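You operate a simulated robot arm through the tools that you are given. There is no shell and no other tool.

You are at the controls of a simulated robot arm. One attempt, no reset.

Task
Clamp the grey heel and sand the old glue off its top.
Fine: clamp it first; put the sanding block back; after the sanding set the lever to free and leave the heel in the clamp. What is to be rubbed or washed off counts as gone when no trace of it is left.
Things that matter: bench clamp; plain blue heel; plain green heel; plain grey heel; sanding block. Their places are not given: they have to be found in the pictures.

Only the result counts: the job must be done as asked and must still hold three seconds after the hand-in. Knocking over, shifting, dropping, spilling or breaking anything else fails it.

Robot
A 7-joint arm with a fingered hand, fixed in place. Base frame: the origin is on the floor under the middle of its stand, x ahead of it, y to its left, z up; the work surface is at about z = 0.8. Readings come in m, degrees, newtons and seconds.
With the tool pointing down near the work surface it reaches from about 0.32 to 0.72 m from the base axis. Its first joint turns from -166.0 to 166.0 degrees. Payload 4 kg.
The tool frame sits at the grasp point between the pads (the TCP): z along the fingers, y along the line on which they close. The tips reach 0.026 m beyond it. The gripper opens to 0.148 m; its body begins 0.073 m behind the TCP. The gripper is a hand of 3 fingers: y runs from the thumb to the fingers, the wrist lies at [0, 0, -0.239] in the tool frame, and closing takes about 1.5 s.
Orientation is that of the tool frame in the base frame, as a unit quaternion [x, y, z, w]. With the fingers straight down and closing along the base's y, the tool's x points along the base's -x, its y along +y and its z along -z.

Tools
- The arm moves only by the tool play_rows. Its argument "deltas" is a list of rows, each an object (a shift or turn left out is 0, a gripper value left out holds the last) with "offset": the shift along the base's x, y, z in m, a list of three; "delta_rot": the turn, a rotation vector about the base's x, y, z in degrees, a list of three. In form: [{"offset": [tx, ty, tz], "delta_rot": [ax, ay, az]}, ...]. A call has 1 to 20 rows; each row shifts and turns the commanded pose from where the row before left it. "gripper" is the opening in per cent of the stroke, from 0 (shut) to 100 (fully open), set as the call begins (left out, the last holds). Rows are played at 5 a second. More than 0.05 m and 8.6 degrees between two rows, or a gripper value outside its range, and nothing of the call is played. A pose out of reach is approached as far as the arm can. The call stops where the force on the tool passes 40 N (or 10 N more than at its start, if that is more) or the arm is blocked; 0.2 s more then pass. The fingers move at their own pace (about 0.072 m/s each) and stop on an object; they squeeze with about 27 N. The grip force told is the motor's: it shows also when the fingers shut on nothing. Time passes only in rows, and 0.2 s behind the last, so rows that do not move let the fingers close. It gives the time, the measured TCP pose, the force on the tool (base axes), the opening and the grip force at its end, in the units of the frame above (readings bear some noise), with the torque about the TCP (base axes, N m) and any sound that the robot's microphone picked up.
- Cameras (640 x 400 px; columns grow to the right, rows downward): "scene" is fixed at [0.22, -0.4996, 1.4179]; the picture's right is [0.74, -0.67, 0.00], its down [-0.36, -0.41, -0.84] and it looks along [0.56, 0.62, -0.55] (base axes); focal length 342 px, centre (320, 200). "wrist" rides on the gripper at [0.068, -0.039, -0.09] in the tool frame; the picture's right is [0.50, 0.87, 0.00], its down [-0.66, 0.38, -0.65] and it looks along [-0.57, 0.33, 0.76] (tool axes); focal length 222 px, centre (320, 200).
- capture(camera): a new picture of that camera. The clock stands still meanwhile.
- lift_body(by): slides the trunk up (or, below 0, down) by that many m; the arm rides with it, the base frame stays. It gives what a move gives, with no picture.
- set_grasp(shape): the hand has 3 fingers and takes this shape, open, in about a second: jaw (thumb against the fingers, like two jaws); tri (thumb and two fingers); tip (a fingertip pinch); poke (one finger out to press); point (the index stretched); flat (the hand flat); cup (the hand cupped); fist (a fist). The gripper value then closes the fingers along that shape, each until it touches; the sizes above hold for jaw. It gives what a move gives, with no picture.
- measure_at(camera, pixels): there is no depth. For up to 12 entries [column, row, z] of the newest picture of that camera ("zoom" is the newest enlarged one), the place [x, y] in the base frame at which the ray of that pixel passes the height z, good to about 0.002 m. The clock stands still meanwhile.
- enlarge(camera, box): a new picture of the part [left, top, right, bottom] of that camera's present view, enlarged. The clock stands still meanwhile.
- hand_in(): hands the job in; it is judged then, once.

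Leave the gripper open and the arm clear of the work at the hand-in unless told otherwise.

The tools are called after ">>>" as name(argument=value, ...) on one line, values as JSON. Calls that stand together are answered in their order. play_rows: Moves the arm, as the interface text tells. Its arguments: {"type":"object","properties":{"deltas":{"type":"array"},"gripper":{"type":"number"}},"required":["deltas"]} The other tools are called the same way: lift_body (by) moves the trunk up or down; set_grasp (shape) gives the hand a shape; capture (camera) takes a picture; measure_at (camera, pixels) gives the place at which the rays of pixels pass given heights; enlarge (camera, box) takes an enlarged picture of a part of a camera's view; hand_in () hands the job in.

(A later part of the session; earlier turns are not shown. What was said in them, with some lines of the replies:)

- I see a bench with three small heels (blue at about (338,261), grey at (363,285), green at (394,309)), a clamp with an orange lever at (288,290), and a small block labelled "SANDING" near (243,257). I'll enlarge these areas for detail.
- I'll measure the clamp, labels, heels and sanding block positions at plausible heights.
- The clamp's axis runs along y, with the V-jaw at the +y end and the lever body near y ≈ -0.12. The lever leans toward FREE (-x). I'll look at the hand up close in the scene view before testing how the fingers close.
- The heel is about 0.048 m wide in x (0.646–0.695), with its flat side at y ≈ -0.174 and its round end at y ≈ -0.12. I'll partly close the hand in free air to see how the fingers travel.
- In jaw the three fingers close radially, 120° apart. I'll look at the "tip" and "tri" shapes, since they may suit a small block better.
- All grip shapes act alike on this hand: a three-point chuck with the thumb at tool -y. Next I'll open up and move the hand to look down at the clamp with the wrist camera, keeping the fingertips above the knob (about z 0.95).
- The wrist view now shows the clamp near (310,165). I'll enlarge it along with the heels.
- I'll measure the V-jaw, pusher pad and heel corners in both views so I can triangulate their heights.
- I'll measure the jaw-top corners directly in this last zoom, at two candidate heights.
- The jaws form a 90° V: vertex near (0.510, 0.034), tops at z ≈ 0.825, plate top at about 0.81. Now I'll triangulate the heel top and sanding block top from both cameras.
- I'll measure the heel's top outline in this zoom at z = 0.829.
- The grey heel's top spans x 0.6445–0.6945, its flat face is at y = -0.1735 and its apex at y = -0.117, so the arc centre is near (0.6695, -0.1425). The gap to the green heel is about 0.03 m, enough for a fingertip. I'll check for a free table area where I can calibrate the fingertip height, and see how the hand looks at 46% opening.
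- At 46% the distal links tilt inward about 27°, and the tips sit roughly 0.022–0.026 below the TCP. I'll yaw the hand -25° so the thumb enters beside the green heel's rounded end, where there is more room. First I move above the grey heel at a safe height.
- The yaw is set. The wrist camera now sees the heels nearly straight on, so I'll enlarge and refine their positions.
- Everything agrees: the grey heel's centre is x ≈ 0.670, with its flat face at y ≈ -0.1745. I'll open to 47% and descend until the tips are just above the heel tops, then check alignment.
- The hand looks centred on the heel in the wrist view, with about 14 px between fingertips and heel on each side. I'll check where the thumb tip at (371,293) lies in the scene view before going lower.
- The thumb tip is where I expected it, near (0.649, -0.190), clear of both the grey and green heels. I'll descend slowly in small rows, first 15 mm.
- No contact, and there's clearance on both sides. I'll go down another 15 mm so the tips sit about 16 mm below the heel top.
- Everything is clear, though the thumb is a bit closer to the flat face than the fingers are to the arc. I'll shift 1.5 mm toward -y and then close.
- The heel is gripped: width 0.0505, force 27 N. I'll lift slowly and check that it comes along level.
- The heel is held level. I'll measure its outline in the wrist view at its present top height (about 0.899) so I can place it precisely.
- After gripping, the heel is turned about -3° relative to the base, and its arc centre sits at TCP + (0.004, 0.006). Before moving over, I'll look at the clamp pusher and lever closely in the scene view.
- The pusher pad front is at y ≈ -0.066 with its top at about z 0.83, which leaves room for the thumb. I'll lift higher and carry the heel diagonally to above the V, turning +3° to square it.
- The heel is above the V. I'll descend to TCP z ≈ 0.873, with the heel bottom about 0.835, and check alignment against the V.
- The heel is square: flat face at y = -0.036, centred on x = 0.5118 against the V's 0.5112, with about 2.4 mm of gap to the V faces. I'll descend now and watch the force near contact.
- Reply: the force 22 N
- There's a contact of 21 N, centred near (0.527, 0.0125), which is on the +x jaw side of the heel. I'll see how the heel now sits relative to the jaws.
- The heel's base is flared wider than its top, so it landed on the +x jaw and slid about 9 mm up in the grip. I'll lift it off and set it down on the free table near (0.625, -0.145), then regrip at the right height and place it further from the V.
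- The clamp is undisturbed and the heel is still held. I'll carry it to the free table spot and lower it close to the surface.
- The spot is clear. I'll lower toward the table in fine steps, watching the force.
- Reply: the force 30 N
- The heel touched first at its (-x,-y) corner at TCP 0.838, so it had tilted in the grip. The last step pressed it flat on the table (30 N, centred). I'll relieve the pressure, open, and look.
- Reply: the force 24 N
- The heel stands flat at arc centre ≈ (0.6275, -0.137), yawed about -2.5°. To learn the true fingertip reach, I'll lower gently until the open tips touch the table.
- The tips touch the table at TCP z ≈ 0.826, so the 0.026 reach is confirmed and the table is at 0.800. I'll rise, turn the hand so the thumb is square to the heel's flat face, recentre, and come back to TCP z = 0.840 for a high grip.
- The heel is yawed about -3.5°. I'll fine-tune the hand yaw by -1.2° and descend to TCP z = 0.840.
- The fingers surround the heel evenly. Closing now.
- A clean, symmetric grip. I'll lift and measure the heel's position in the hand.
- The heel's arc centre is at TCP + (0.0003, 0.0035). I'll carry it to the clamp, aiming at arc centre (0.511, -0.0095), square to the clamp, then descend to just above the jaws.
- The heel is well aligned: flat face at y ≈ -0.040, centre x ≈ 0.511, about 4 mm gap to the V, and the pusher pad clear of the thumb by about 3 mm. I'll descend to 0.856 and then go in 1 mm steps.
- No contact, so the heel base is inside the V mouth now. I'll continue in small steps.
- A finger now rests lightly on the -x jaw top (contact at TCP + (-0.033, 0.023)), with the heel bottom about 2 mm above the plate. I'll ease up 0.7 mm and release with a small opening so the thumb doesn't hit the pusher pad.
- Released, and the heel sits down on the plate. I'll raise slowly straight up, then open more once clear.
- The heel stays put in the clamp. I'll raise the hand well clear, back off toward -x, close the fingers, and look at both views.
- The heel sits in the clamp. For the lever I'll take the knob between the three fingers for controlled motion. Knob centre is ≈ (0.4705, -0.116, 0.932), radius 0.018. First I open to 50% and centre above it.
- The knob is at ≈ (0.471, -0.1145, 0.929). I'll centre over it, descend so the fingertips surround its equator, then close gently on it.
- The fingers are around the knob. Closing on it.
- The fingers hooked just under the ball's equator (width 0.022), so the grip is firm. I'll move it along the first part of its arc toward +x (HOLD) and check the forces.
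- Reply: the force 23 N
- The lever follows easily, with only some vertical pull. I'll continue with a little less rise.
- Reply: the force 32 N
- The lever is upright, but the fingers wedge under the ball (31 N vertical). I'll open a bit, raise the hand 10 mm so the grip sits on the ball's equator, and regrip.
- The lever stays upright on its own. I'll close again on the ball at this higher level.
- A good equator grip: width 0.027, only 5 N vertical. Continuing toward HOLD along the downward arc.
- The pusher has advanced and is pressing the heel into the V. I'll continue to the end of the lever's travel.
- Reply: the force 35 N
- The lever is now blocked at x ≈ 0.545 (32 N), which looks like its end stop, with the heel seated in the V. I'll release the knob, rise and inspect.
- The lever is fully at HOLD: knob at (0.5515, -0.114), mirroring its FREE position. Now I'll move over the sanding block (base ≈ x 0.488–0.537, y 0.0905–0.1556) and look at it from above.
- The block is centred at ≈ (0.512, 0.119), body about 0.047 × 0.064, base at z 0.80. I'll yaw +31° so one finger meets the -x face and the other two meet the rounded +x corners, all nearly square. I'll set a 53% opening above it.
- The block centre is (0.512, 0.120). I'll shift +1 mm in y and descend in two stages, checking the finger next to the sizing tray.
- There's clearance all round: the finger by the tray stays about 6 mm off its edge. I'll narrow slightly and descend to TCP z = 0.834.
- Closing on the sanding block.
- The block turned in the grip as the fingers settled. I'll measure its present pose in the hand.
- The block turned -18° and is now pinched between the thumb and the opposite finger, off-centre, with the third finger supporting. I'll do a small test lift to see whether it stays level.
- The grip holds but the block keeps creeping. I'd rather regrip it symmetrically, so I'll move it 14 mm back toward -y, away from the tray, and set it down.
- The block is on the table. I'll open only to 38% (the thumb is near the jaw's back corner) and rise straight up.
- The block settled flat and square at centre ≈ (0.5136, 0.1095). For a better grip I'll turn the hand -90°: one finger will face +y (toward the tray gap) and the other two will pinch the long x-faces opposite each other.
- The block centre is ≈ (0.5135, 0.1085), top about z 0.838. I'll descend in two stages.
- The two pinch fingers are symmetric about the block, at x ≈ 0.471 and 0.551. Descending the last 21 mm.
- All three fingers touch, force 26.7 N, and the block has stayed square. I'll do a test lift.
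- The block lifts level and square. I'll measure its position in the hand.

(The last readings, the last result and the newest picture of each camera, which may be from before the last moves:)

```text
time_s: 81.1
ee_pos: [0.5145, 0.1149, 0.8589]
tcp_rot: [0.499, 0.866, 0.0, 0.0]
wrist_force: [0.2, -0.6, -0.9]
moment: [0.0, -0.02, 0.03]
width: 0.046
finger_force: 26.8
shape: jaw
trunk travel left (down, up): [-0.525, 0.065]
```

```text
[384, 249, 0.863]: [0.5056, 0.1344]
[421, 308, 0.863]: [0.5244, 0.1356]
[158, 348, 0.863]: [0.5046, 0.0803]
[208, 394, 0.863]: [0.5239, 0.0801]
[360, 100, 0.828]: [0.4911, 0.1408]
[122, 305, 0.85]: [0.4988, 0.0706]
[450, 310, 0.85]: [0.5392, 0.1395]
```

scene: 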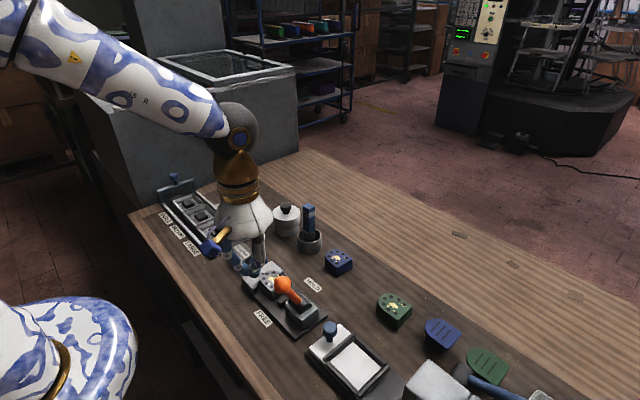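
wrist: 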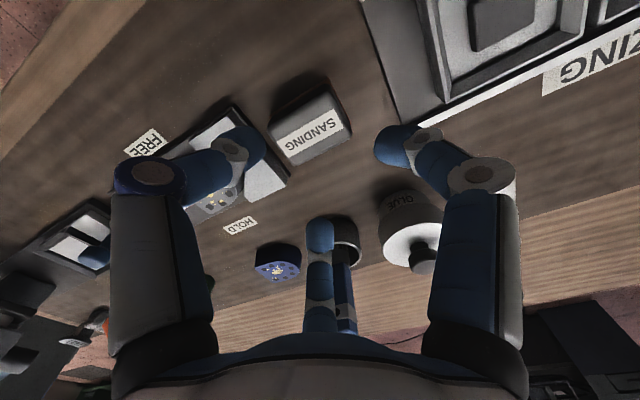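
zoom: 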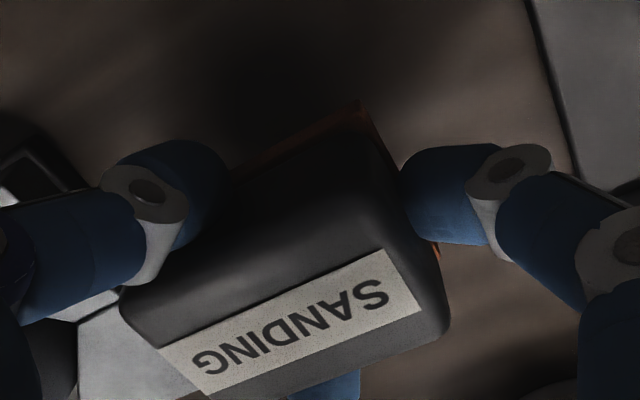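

The block sits at TCP + (0.001, -0.0075), square. Now I'll carry it over the clamped heel, to TCP (0.510, 0.0045), staying high, then lower close to the heel top (contact expected at TCP z ≈ 0.8725).

>>> play_rows(deltas=[{"offset": [0, 0, 0.025]}, {"offset": [0, 0, 0.02]}, {"offset": [-0.0006, -0.022, 0]}, {"offset": [-0.0006, -0.022, 0]}, {"offset": [-0.0008, -0.022, 0]}, {"offset": [-0.0008, -0.022, 0]}, {"offset": [-0.0008, -0.023, 0]}, {"offset": [0, 0, -0.015]}, {"offset": [0, 0, -0.008]}, {}])

>>> enlarge(camera="scene", box=[220, 205, 340, 325])

>>> enlarge(camera="wrist", box=[200, 60, 440, 240])

```text
time_s: 83.3
ee_pos: [0.5099, 0.004, 0.8819]
tcp_rot: [0.5, 0.866, 0.0, -0.001]
wrist_force: [-0.2, -0.1, -1.6]
moment: [-0.01, 0.02, -0.02]
width: 0.0461
finger_force: 27.0
shape: jaw
trunk travel left (down, up): [-0.525, 0.065]
```

```text
3.33 times, centred on (280, 265) of scene
```

zoom: 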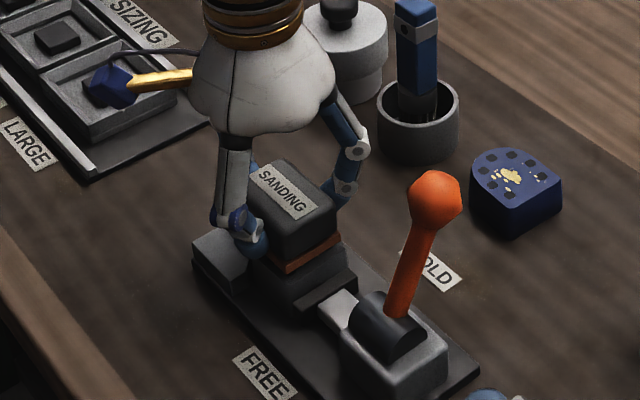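

```text
2.22 times, centred on (320, 150) of wrist
```

zoom: 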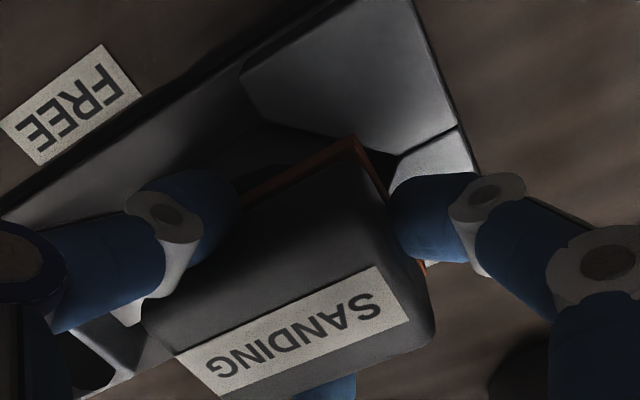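

The block is right above the heel. I'll lower in small steps until light contact.

>>> play_rows(deltas=[{"offset": [0, 0, -0.003]}, {"offset": [0, 0, -0.003]}, {}])

```text
time_s: 84.1
ee_pos: [0.5089, 0.0036, 0.8757]
tcp_rot: [0.499, 0.867, 0.0, -0.001]
wrist_force: [0.2, -0.1, -1.7]
moment: [-0.02, -0.02, 0.0]
width: 0.046
finger_force: 26.4
shape: jaw
trunk travel left (down, up): [-0.525, 0.065]
```

>>> play_rows(deltas=[{"offset": [0, 0, -0.0015]}, {}])

```text
time_s: 84.7
ee_pos: [0.5103, 0.0036, 0.8735]
tcp_rot: [0.499, 0.866, -0.001, 0.0]
wrist_force: [-0.7, -0.6, 2.1]
moment: [0.01, -0.02, 0.0]
width: 0.0464
finger_force: 26.9
shape: jaw
trunk travel left (down, up): [-0.525, 0.065]
```

Contact at TCP z ≈ 0.8735. I'll press slightly more and make gentle strokes in x.

>>> play_rows(deltas=[{"offset": [0, 0, -0.0007]}, {"offset": [0.006, 0, 0]}, {"offset": [0.006, 0, 0]}, {"offset": [-0.006, 0, 0]}, {"offset": [-0.006, 0, 0]}, {"offset": [-0.006, 0, 0]}, {"offset": [-0.006, 0, 0]}, {"offset": [0.006, 0, 0]}, {"offset": [0.006, 0, 0]}, {}])

>>> enlarge(camera="scene", box=[220, 205, 340, 325])

```text
time_s: 86.9
ee_pos: [0.5103, 0.0038, 0.8729]
tcp_rot: [0.5, 0.866, 0.0, 0.001]
wrist_force: [-0.6, 0.2, 2.8]
moment: [-0.02, 0.04, 0.01]
width: 0.0461
finger_force: 26.9
shape: jaw
trunk travel left (down, up): [-0.525, 0.065]
```

```text
3.33 times, centred on (280, 265) of scene
```

zoom: 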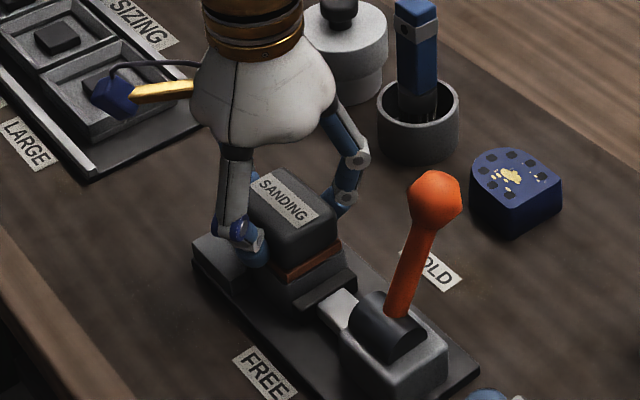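

The strokes were smooth at about 4 N and the grip is stable. I'll press a bit harder and do more strokes in both x and y.

>>> play_rows(deltas=[{"offset": [0, 0, -0.001]}, {"offset": [0.007, 0, 0]}, {"offset": [0.007, 0, 0]}, {"offset": [-0.007, 0.004, 0]}, {"offset": [-0.007, 0.004, 0]}, {"offset": [-0.007, 0, 0]}, {"offset": [-0.007, 0, 0]}, {"offset": [0.007, -0.006, 0]}, {"offset": [0.007, -0.006, 0]}, {"offset": [0.007, -0.004, 0]}, {"offset": [0.007, 0, 0]}, {"offset": [-0.007, 0, 0]}, {"offset": [-0.007, 0, 0]}, {"offset": [-0.007, 0, 0]}, {"offset": [-0.007, 0.004, 0]}, {"offset": [0.007, 0.004, 0]}, {"offset": [0.007, 0, 0]}, {}])

```text
time_s: 90.7
ee_pos: [0.5098, 0.0049, 0.8722]
tcp_rot: [0.5, 0.866, 0.0, 0.0]
wrist_force: [-3.8, 0.8, 9.8]
moment: [-0.1, 0.13, -0.09]
width: 0.0461
finger_force: 27.5
shape: jaw
trunk travel left (down, up): [-0.525, 0.065]
```

About 10 N of contact now. I'll lift and shift aside toward +y to inspect the heel top.

>>> play_rows(deltas=[{"offset": [0, 0, 0.015]}, {"offset": [0, 0, 0.02]}, {"offset": [0, 0.035, 0.005]}, {"offset": [0, 0.04, 0]}, {}])

>>> enlarge(camera="scene", box=[235, 245, 305, 315])

>>> capture(camera="wrist")

```text
time_s: 91.9
ee_pos: [0.5122, 0.0786, 0.9129]
tcp_rot: [0.499, 0.867, 0.0, -0.001]
wrist_force: [-0.7, -0.3, -0.4]
moment: [0.01, 0.02, 0.02]
width: 0.0457
finger_force: 27.0
shape: jaw
trunk travel left (down, up): [-0.525, 0.065]
```

```text
5.71 times, centred on (270, 280) of scene
```

zoom: 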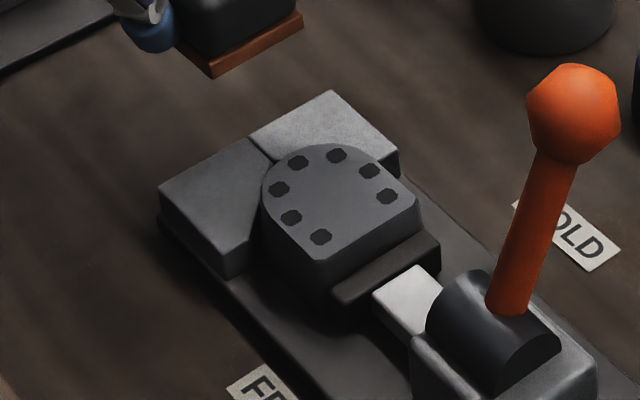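

```text
taken
```

wrist: 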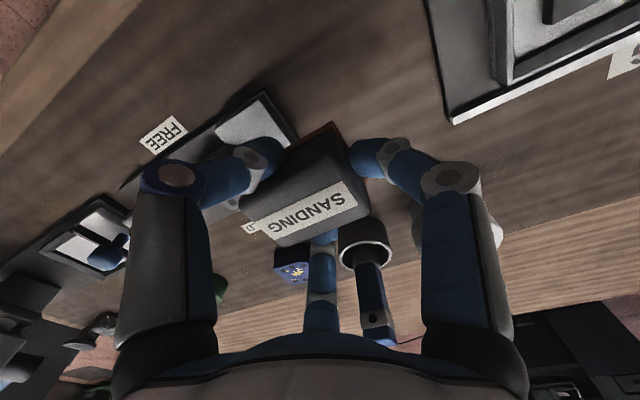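

The heel top looks clean. I'll zoom in tightly to check for any remaining traces.

>>> enlarge(camera="scene", box=[262, 268, 292, 294])

```text
15.38 times, centred on (277, 281) of scene
```

zoom: 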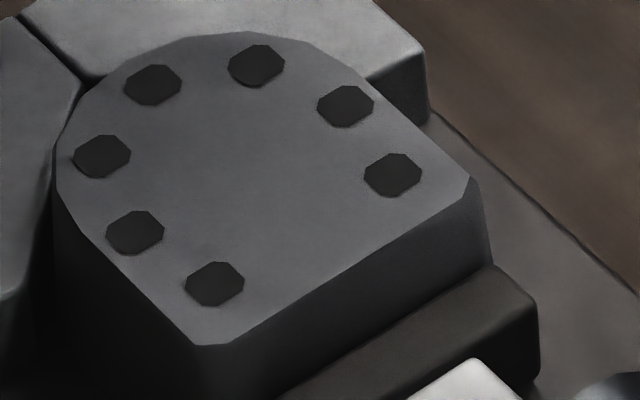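

No trace is visible even at 15×. To be certain, while I still hold the block, I'll make one more short pass over the whole top with the same light pressure.

>>> play_rows(deltas=[{"offset": [0, -0.04, 0]}, {"offset": [0, -0.035, 0]}, {"offset": [0, 0, -0.02]}, {"offset": [0, 0, -0.015]}, {"offset": [0, 0, -0.003]}, {}])

>>> play_rows(deltas=[{"offset": [0, 0, -0.0018]}, {"offset": [0.007, 0.002, 0]}, {"offset": [0.007, 0.002, 0]}, {"offset": [-0.007, 0.002, 0]}, {"offset": [-0.007, 0.002, 0]}, {"offset": [-0.007, 0, 0]}, {"offset": [-0.007, 0, 0]}, {"offset": [0.007, -0.004, 0]}, {"offset": [0.007, -0.004, 0]}, {"offset": [0.007, -0.004, 0]}, {"offset": [0.007, -0.004, 0]}, {"offset": [-0.007, 0, 0]}, {"offset": [-0.007, 0, 0]}, {"offset": [-0.007, 0, 0]}, {"offset": [-0.007, 0, 0]}, {"offset": [0.007, 0.004, 0]}, {"offset": [0.007, 0.004, 0]}, {}])

```text
time_s: 93.3
ee_pos: [0.5095, 0.0032, 0.8768]
tcp_rot: [0.499, 0.866, 0.0, 0.0]
wrist_force: [1.0, -0.2, -0.9]
moment: [0.0, 0.04, -0.02]
width: 0.0459
finger_force: 27.3
shape: jaw
trunk travel left (down, up): [-0.525, 0.065]
```

```text
time_s: 97.1
ee_pos: [0.5105, 0.0047, 0.8721]
tcp_rot: [0.499, 0.866, 0.0, 0.0]
wrist_force: [-3.4, -0.5, 9.4]
moment: [-0.15, 0.07, -0.03]
width: 0.046
finger_force: 27.6
shape: jaw
trunk travel left (down, up): [-0.525, 0.065]
```

The second pass is done at about 10 N. I'll lift and measure the block's pose in the hand before putting it back.

>>> play_rows(deltas=[{"offset": [0, 0, 0.015]}, {"offset": [0, 0, 0.025]}, {"offset": [0, 0.04, 0]}, {"offset": [0, 0.04, 0]}, {"offset": [0.001, 0.042, 0]}, {}])

>>> enlarge(camera="wrist", box=[220, 80, 420, 240])

```text
time_s: 98.5
ee_pos: [0.5097, 0.1266, 0.9096]
tcp_rot: [0.499, 0.867, 0.0, 0.0]
wrist_force: [-0.8, -0.2, -1.4]
moment: [0.01, -0.01, 0.01]
width: 0.0455
finger_force: 27.3
shape: jaw
trunk travel left (down, up): [-0.525, 0.065]
```

```text
2.50 times, centred on (320, 160) of wrist
```

zoom: 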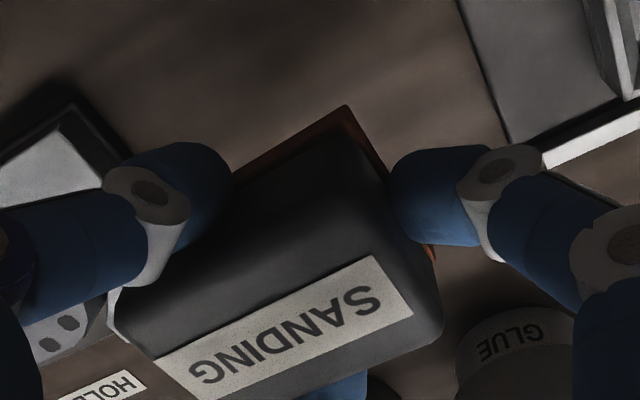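

>>> measure_at(camera="zoom", pixels=[[378, 255, 0.916], [413, 311, 0.916], [152, 355, 0.916], [345, 105, 0.88], [378, 255, 0.912], [413, 311, 0.912], [152, 355, 0.912], [443, 315, 0.9], [115, 315, 0.9]])

>>> enlarge(camera="scene", box=[200, 190, 290, 290])

```text
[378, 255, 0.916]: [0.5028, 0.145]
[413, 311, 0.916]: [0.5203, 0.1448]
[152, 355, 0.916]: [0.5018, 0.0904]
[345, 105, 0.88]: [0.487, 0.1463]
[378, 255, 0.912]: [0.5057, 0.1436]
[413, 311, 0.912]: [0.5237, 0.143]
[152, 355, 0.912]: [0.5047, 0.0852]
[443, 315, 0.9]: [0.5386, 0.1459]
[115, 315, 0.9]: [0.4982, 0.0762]
```

```text
4.00 times, centred on (245, 240) of scene
```

zoom: 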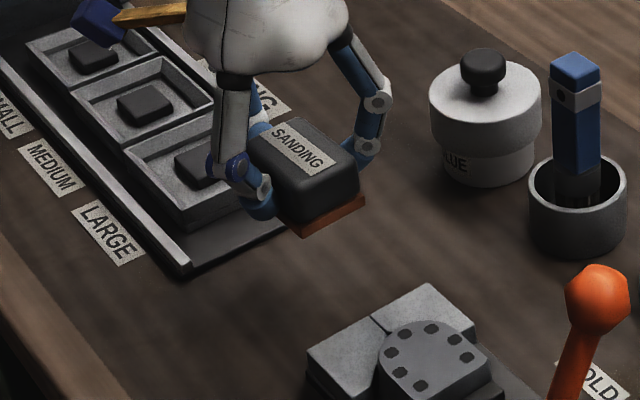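

The block's base is slightly tilted in the grip (+y end a few mm lower), with its base centre about 6 mm short in y of the original spot. I'll shift +5 mm in y and lower toward the table.

>>> play_rows(deltas=[{"offset": [0, 0.005, -0.02]}, {"offset": [0, 0, -0.025]}, {"offset": [0, 0, -0.022]}, {}])

>>> enlarge(camera="scene", box=[205, 205, 285, 285])

>>> enlarge(camera="wrist", box=[220, 80, 420, 240])

```text
time_s: 99.5
ee_pos: [0.5093, 0.1317, 0.8435]
tcp_rot: [0.499, 0.867, 0.0, 0.0]
wrist_force: [0.4, -0.7, -0.3]
moment: [0.04, -0.02, 0.04]
width: 0.0456
finger_force: 26.6
shape: jaw
trunk travel left (down, up): [-0.525, 0.065]
```

```text
5.00 times, centred on (245, 245) of scene
```

zoom: 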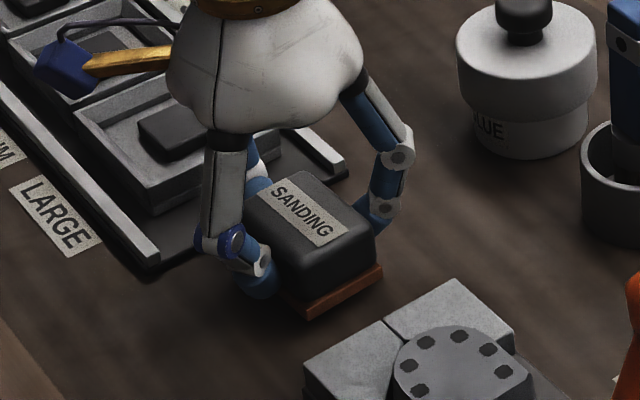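

```text
2.50 times, centred on (320, 160) of wrist
```

zoom: 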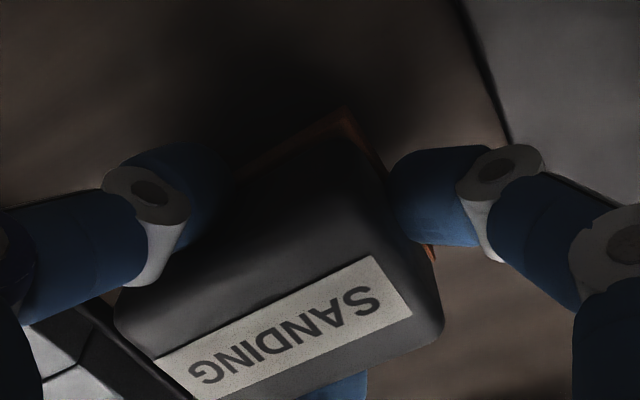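

>>> play_rows(deltas=[{"offset": [0, 0, -0.003]}, {"offset": [0, 0, -0.002]}, {}])

```text
time_s: 100.3
ee_pos: [0.511, 0.1309, 0.8394]
tcp_rot: [0.5, 0.866, -0.001, -0.001]
wrist_force: [0.0, -0.3, -0.8]
moment: [0.01, 0.0, 0.03]
width: 0.0459
finger_force: 27.1
shape: jaw
trunk travel left (down, up): [-0.525, 0.065]
```

>>> play_rows(deltas=[{"offset": [0, 0, -0.002]}, {}])

```text
time_s: 100.9
ee_pos: [0.5107, 0.1314, 0.8382]
tcp_rot: [0.499, 0.867, 0.0, 0.0]
wrist_force: [0.8, -0.3, -1.1]
moment: [0.01, 0.01, 0.01]
width: 0.0458
finger_force: 26.9
shape: jaw
trunk travel left (down, up): [-0.525, 0.065]
```

>>> play_rows(deltas=[{"offset": [0, 0, -0.002]}, {}])

```text
time_s: 101.5
ee_pos: [0.5107, 0.1335, 0.8358]
tcp_rot: [0.499, 0.867, 0.0, 0.0]
wrist_force: [0.3, -0.2, -0.8]
moment: [0.01, 0.01, 0.0]
width: 0.0457
finger_force: 27.2
shape: jaw
trunk travel left (down, up): [-0.525, 0.065]
```

>>> play_rows(deltas=[{"offset": [0, 0, -0.0015]}, {}])

```text
time_s: 102.1
ee_pos: [0.5109, 0.1313, 0.8348]
tcp_rot: [0.499, 0.867, 0.0, 0.0]
wrist_force: [-0.6, 0.6, -0.8]
moment: [0.0, 0.01, -0.02]
width: 0.0456
finger_force: 26.7
shape: jaw
trunk travel left (down, up): [-0.525, 0.065]
```

>>> play_rows(deltas=[{"offset": [0, 0, -0.0015]}, {}])

```text
time_s: 102.7
ee_pos: [0.5117, 0.1323, 0.8346]
tcp_rot: [0.499, 0.866, 0.001, 0.001]
wrist_force: [-0.6, -0.3, -0.6]
moment: [-0.05, -0.02, -0.02]
width: 0.0457
finger_force: 27.3
shape: jaw
trunk travel left (down, up): [-0.525, 0.065]
```

>>> play_rows(deltas=[{"offset": [0, 0, -0.0012]}, {}])

```text
time_s: 103.3
ee_pos: [0.5121, 0.1312, 0.8325]
tcp_rot: [0.499, 0.867, 0.001, 0.0]
wrist_force: [-0.3, -0.7, 7.7]
moment: [-0.05, 0.01, -0.02]
width: 0.0459
finger_force: 27.3
shape: jaw
trunk travel left (down, up): [-0.525, 0.065]
```

The block is down, with 7.7 N near the centre, so it's flat. Before releasing, I'll verify its position.

>>> enlarge(camera="scene", box=[215, 225, 275, 285])

>>> measure_at(camera="zoom", pixels=[[320, 200, 0.8]])

```text
6.67 times, centred on (245, 255) of scene
```

zoom: 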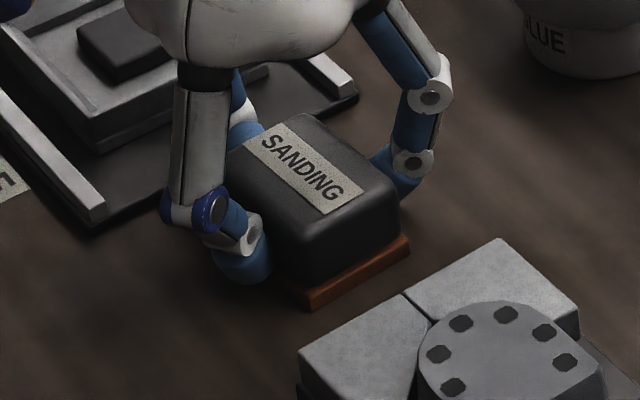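

```text
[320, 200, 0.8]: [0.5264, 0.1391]
```

The block is within a few mm of its original place (about +3 mm in x). I'll make a tiny correction: lift 2 mm, shift -3 mm in x and -1 mm in y, and set it down again.

>>> play_rows(deltas=[{"offset": [0, 0, 0.003]}, {"offset": [-0.003, -0.001, 0]}, {"offset": [0, 0, -0.0022]}, {"offset": [0, 0, -0.0006]}, {}])

```text
time_s: 104.5
ee_pos: [0.507, 0.1305, 0.8324]
tcp_rot: [0.499, 0.867, 0.0, 0.0]
wrist_force: [-0.9, 1.0, 2.7]
moment: [-0.12, 0.06, -0.08]
width: 0.0455
finger_force: 26.8
shape: jaw
trunk travel left (down, up): [-0.525, 0.065]
```

Light contact. Releasing with a small opening, then rising straight up.

>>> play_rows(deltas=[{}, {}, {}, {}], gripper=38.5)

>>> enlarge(camera="wrist", box=[220, 80, 420, 240])

>>> enlarge(camera="scene", box=[215, 225, 275, 285])

```text
time_s: 105.5
ee_pos: [0.5081, 0.1313, 0.8317]
tcp_rot: [0.499, 0.867, -0.001, 0.0]
wrist_force: [0.6, -1.3, -0.5]
moment: [0.05, 0.0, 0.04]
width: 0.0564
finger_force: 0.0
shape: jaw
trunk travel left (down, up): [-0.525, 0.065]
```

```text
2.50 times, centred on (320, 160) of wrist
```

zoom: 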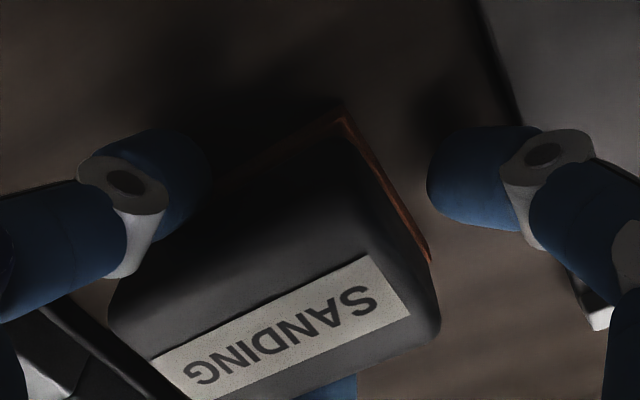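

```text
6.67 times, centred on (245, 255) of scene
```

zoom: 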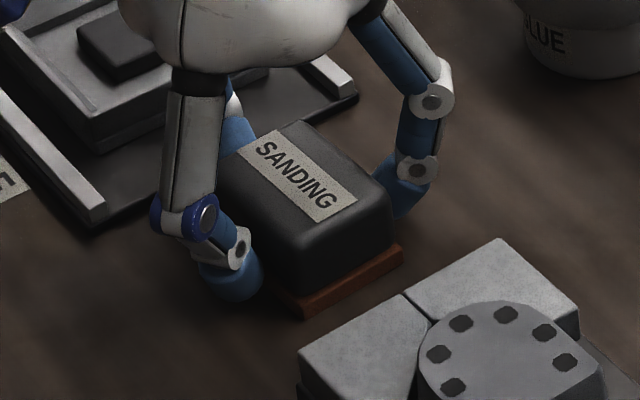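

The block is back at its original spot, with its base corner matching to under 1 px. I'll rise straight up slowly.

>>> play_rows(deltas=[{"offset": [0, 0, 0.005]}, {"offset": [0, 0, 0.01]}, {"offset": [0, 0, 0.02]}, {"offset": [0, 0, 0.03]}, {"offset": [0, 0, 0.035]}, {"offset": [0, 0, 0.035]}, {"offset": [0, 0, 0.03]}, {}])

>>> capture(camera="wrist")

>>> enlarge(camera="scene", box=[200, 220, 340, 340])

```text
time_s: 107.3
ee_pos: [0.5069, 0.1316, 0.9982]
tcp_rot: [0.499, 0.867, 0.0, 0.0]
wrist_force: [-0.3, 0.4, 0.8]
moment: [-0.01, 0.02, 0.0]
width: 0.0568
finger_force: 0.0
shape: jaw
trunk travel left (down, up): [-0.525, 0.065]
```

```text
taken
```

wrist: 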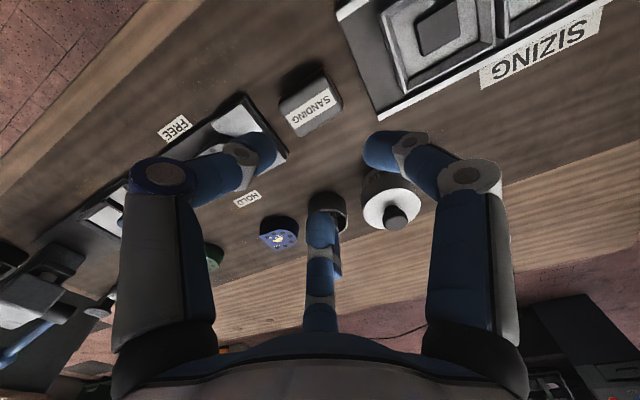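

```text
3.33 times, centred on (270, 280) of scene
```

zoom: 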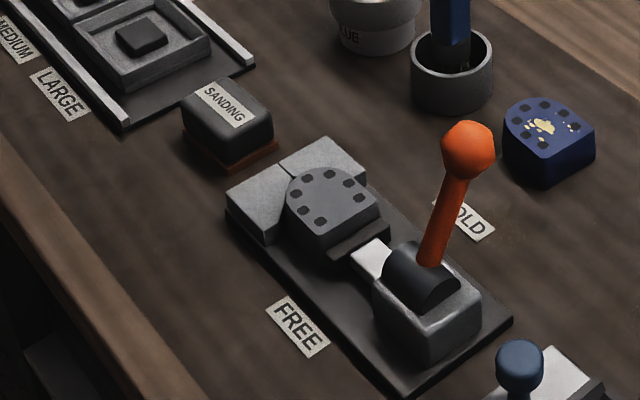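

The block is in place and the heel is clean. Now for the lever: I'll move above the knob at HOLD (0.5515, -0.114, 0.929) with the hand half open.

>>> play_rows(deltas=[{"offset": [0.00725, -0.04075, 0.001]}, {"offset": [0.00725, -0.04075, 0.001]}, {"offset": [0.00725, -0.04075, 0.001]}, {"offset": [0.00725, -0.04075, 0]}, {"offset": [0.00725, -0.04075, 0]}, {"offset": [0.00725, -0.04075, 0]}, {}], gripper=50)

>>> enlarge(camera="wrist", box=[200, 50, 440, 230])

>>> enlarge(camera="scene", box=[240, 200, 360, 320])

```text
time_s: 108.9
ee_pos: [0.5509, -0.1134, 1.0029]
tcp_rot: [0.5, 0.866, 0.0, 0.0]
wrist_force: [0.1, -0.5, -0.4]
moment: [0.0, 0.03, -0.02]
width: 0.0735
finger_force: 0.0
shape: jaw
trunk travel left (down, up): [-0.525, 0.065]
```

```text
2.22 times, centred on (320, 140) of wrist
```

zoom: 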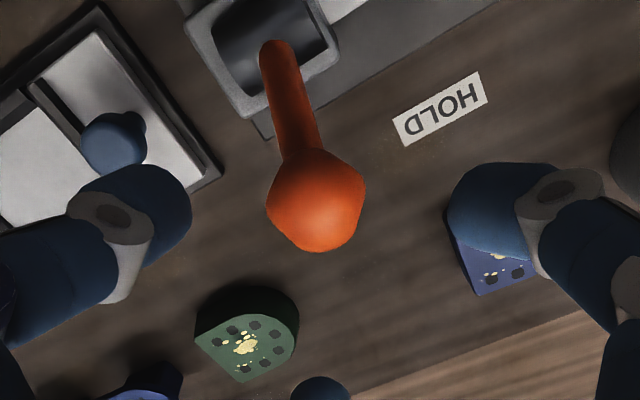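

```text
3.33 times, centred on (300, 260) of scene
```

zoom: 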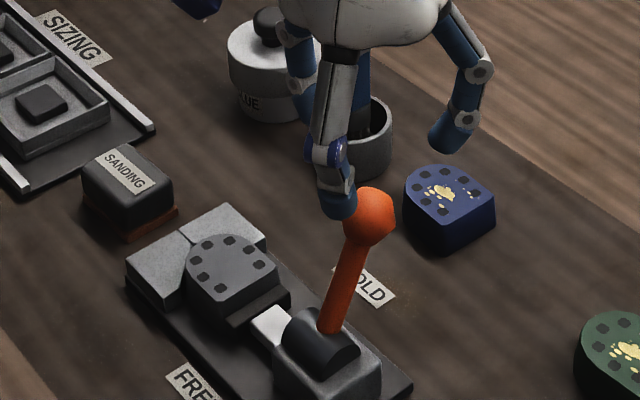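

The hand is centred over the knob. I'll descend to TCP z ≈ 0.9485 and close on the ball's equator.

>>> play_rows(deltas=[{"offset": [0, 0, -0.02]}, {"offset": [0, 0, -0.02]}, {"offset": [0, 0, -0.0115]}, {}])

>>> enlarge(camera="wrist", box=[200, 60, 440, 240])

```text
time_s: 109.9
ee_pos: [0.5497, -0.1129, 0.9499]
tcp_rot: [0.499, 0.867, -0.001, 0.0]
wrist_force: [-2.1, -0.4, 0.1]
moment: [-0.02, 0.03, 0.0]
width: 0.0736
finger_force: 0.1
shape: jaw
trunk travel left (down, up): [-0.525, 0.065]
```

```text
2.22 times, centred on (320, 150) of wrist
```

zoom: 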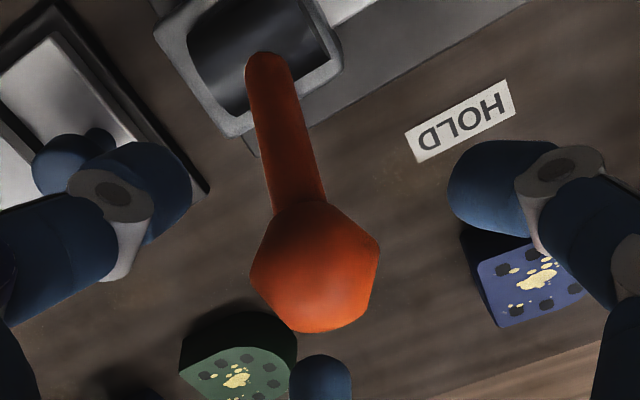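

>>> play_rows(deltas=[{}, {}, {}, {}, {}], gripper=0)

```text
time_s: 111.1
ee_pos: [0.55, -0.115, 0.9505]
tcp_rot: [0.499, 0.866, 0.0, 0.0]
wrist_force: [-1.7, 0.2, -5.3]
moment: [0.02, 0.02, -0.03]
width: 0.0292
finger_force: 27.1
shape: jaw
trunk travel left (down, up): [-0.525, 0.065]
```

A firm equator grip. I'll pull the lever back toward FREE along the arc; first half now.

>>> play_rows(deltas=[{"offset": [-0.0041, 0, 0.0018]}, {"offset": [-0.0041, 0, 0.0016]}, {"offset": [-0.0041, 0, 0.0013]}, {"offset": [-0.004, 0, 0.0011]}, {"offset": [-0.004, 0, 0.001]}, {"offset": [-0.004, 0, 0.0008]}, {"offset": [-0.004, 0, 0.0005]}, {"offset": [-0.004, 0, 0.0004]}, {"offset": [-0.004, 0, 0.0002]}, {"offset": [-0.004, 0, 0.0002]}, {}])

>>> enlarge(camera="scene", box=[225, 215, 345, 345])

```text
time_s: 113.5
ee_pos: [0.5115, -0.1143, 0.9587]
tcp_rot: [0.499, 0.867, 0.0, 0.0]
wrist_force: [8.1, 0.8, 9.6]
moment: [0.11, -0.73, -0.04]
width: 0.0297
finger_force: 26.6
shape: jaw
trunk travel left (down, up): [-0.525, 0.065]
```

```text
3.08 times, centred on (285, 280) of scene
```

zoom: 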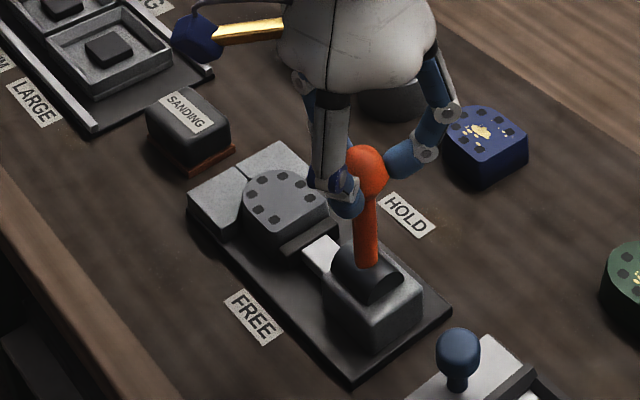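

The lever is near upright and the pusher is still forward. Continuing the second half down to the FREE side.

>>> play_rows(deltas=[{"offset": [-0.004, 0, -0.0002]}, {"offset": [-0.004, 0, -0.0003]}, {"offset": [-0.004, 0, -0.0005]}, {"offset": [-0.004, 0, -0.0006]}, {"offset": [-0.004, 0, -0.0008]}, {"offset": [-0.004, 0, -0.001]}, {"offset": [-0.004, 0, -0.0012]}, {"offset": [-0.004, 0, -0.0013]}, {"offset": [-0.004, 0, -0.0016]}, {"offset": [-0.003, 0, -0.0014]}, {}])

>>> enlarge(camera="scene", box=[225, 215, 345, 345])

```text
time_s: 115.9
ee_pos: [0.4729, -0.1149, 0.9506]
tcp_rot: [0.5, 0.866, 0.0, 0.001]
wrist_force: [9.1, -1.5, 14.3]
moment: [-0.03, -0.84, 0.04]
width: 0.0298
finger_force: 26.2
shape: jaw
trunk travel left (down, up): [-0.525, 0.065]
```

```text
3.08 times, centred on (285, 280) of scene
```

zoom: 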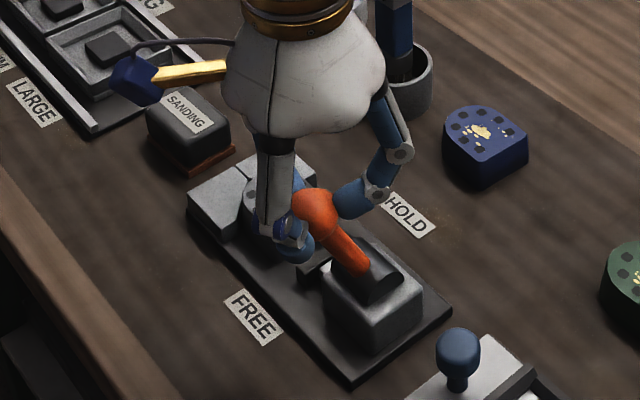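

The pusher has retracted. I'll push the lever the last few millimetres onto its FREE stop.

>>> play_rows(deltas=[{"offset": [-0.0025, 0, -0.001]}, {"offset": [-0.002, 0, -0.001]}, {}])

```text
time_s: 116.7
ee_pos: [0.4684, -0.116, 0.9491]
tcp_rot: [0.499, 0.867, 0.001, 0.003]
wrist_force: [22.9, -5.0, 32.5]
moment: [-0.05, -1.1, 0.14]
width: 0.0301
finger_force: 27.3
shape: jaw
trunk travel left (down, up): [-0.525, 0.065]
```

It's against the stop (23 N in x, 32 N vertical). I'll release, rise and inspect.

>>> play_rows(deltas=[{"offset": [0.002, 0, 0.002]}, {}, {}, {}, {"offset": [0, 0, 0.02]}, {"offset": [0, 0, 0.04]}, {"offset": [0, 0, 0.04]}, {}], gripper=50)

>>> enlarge(camera="scene", box=[225, 215, 345, 345])

>>> capture(camera="wrist")

```text
time_s: 118.5
ee_pos: [0.4697, -0.1145, 1.0493]
tcp_rot: [0.499, 0.866, 0.0, 0.0]
wrist_force: [0.4, -0.8, 0.5]
moment: [0.01, 0.01, 0.0]
width: 0.0736
finger_force: 0.0
shape: jaw
trunk travel left (down, up): [-0.525, 0.065]
```

```text
3.08 times, centred on (285, 280) of scene
```

zoom: 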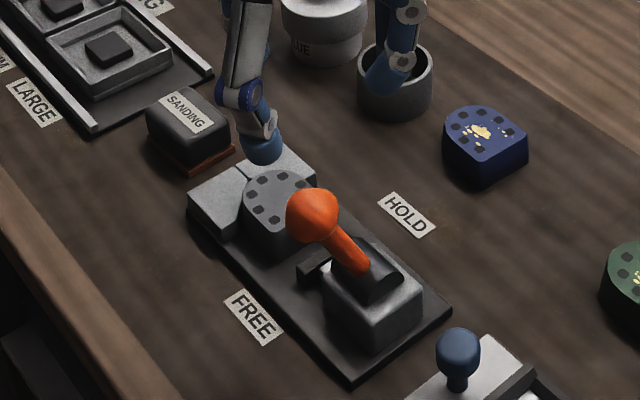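

```text
taken
```

wrist: 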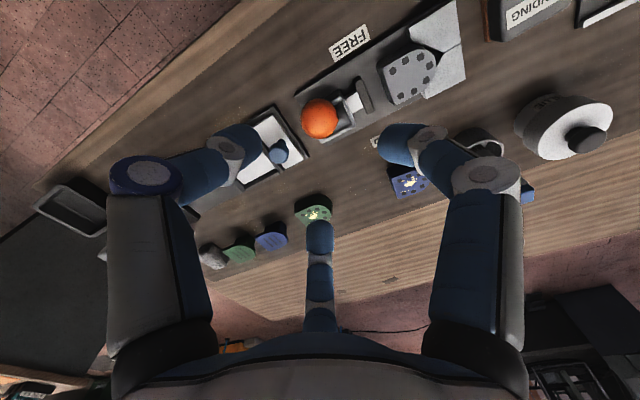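

The knob is back at exactly its original FREE pixel position, the pusher is retracted and the heel sits in the clamp. I'll check the heel in the wrist camera, then move the arm clear and open the hand.

>>> enlarge(camera="wrist", box=[375, 45, 445, 110])

>>> play_rows(deltas=[{"offset": [-0.005, 0.01, 0.03]}, {"offset": [-0.005, 0.03, 0.03]}, {"offset": [0, 0.03, 0.03]}, {"offset": [0, 0.03, 0.02]}, {"offset": [0, 0.03, 0.01]}, {"offset": [0, 0.03, 0]}, {}], gripper=100)

>>> capture(camera="scene")

>>> enlarge(camera="scene", box=[215, 220, 415, 345])

>>> enlarge(camera="scene", box=[258, 262, 298, 298])

```text
6.15 times, centred on (410, 78) of wrist
```

zoom: 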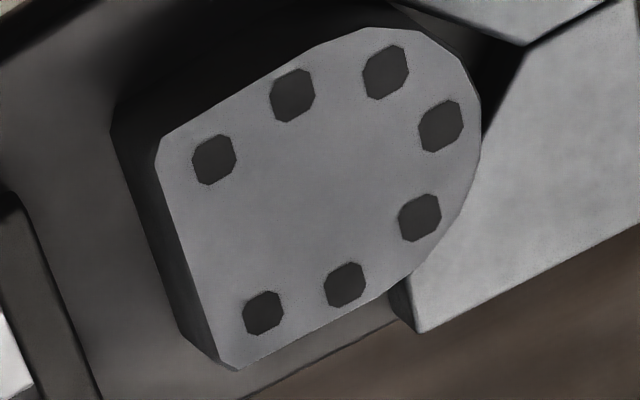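

```text
time_s: 120.1
ee_pos: [0.4621, 0.0473, 1.1701]
tcp_rot: [0.499, 0.867, -0.001, 0.001]
wrist_force: [-0.1, 0.8, 0.7]
moment: [0.01, -0.03, -0.02]
width: 0.1477
finger_force: 0.0
shape: jaw
trunk travel left (down, up): [-0.525, 0.065]
```

```text
taken
```

scene: 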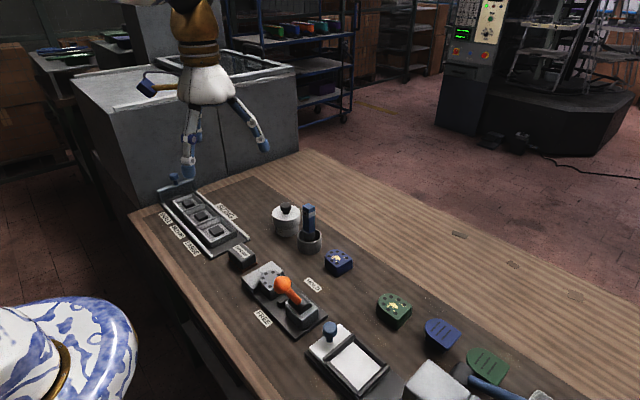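

```text
3.20 times, centred on (315, 282) of scene
```

zoom: 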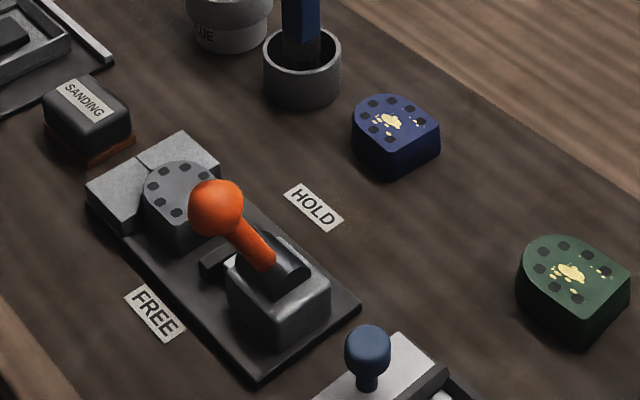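

```text
11.11 times, centred on (278, 280) of scene
```

zoom: 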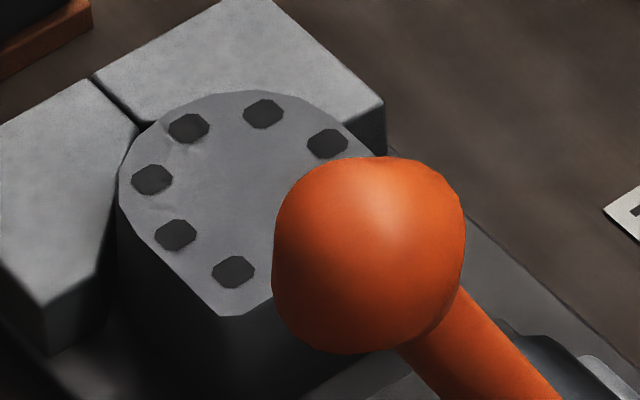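

Everything is in place:
- The heel top is clean in both views and the heel is still in the clamp.
- The lever is at FREE.
- The sanding block is within about 1 px of its original spot.
- The blue and green heels are untouched.
- The hand is open and the arm is clear.

Handing in.

>>> hand_in()

```text
The job is handed in.
```

The job is handed in. The grey heel's top is free of old glue, the heel is still in the clamp and the lever is set to FREE. No trace of glue showed in close-ups from either camera after two sanding passes.

- **Clamping:** on the first try the heel's flared base landed on one of the clamp jaws. I set it down on free table, regripped it and placed it again. The lever then held it firmly against the V for the sanding.
- **Sanding block:** it twisted in my first grip, so I set it down and regripped it before sanding. It is back at its starting spot to within a few millimetres.
- **Everything else:** in the final pictures the blue and green heels and the rest of the bench look as they did at the start. The hand is open and the arm is clear of the work.
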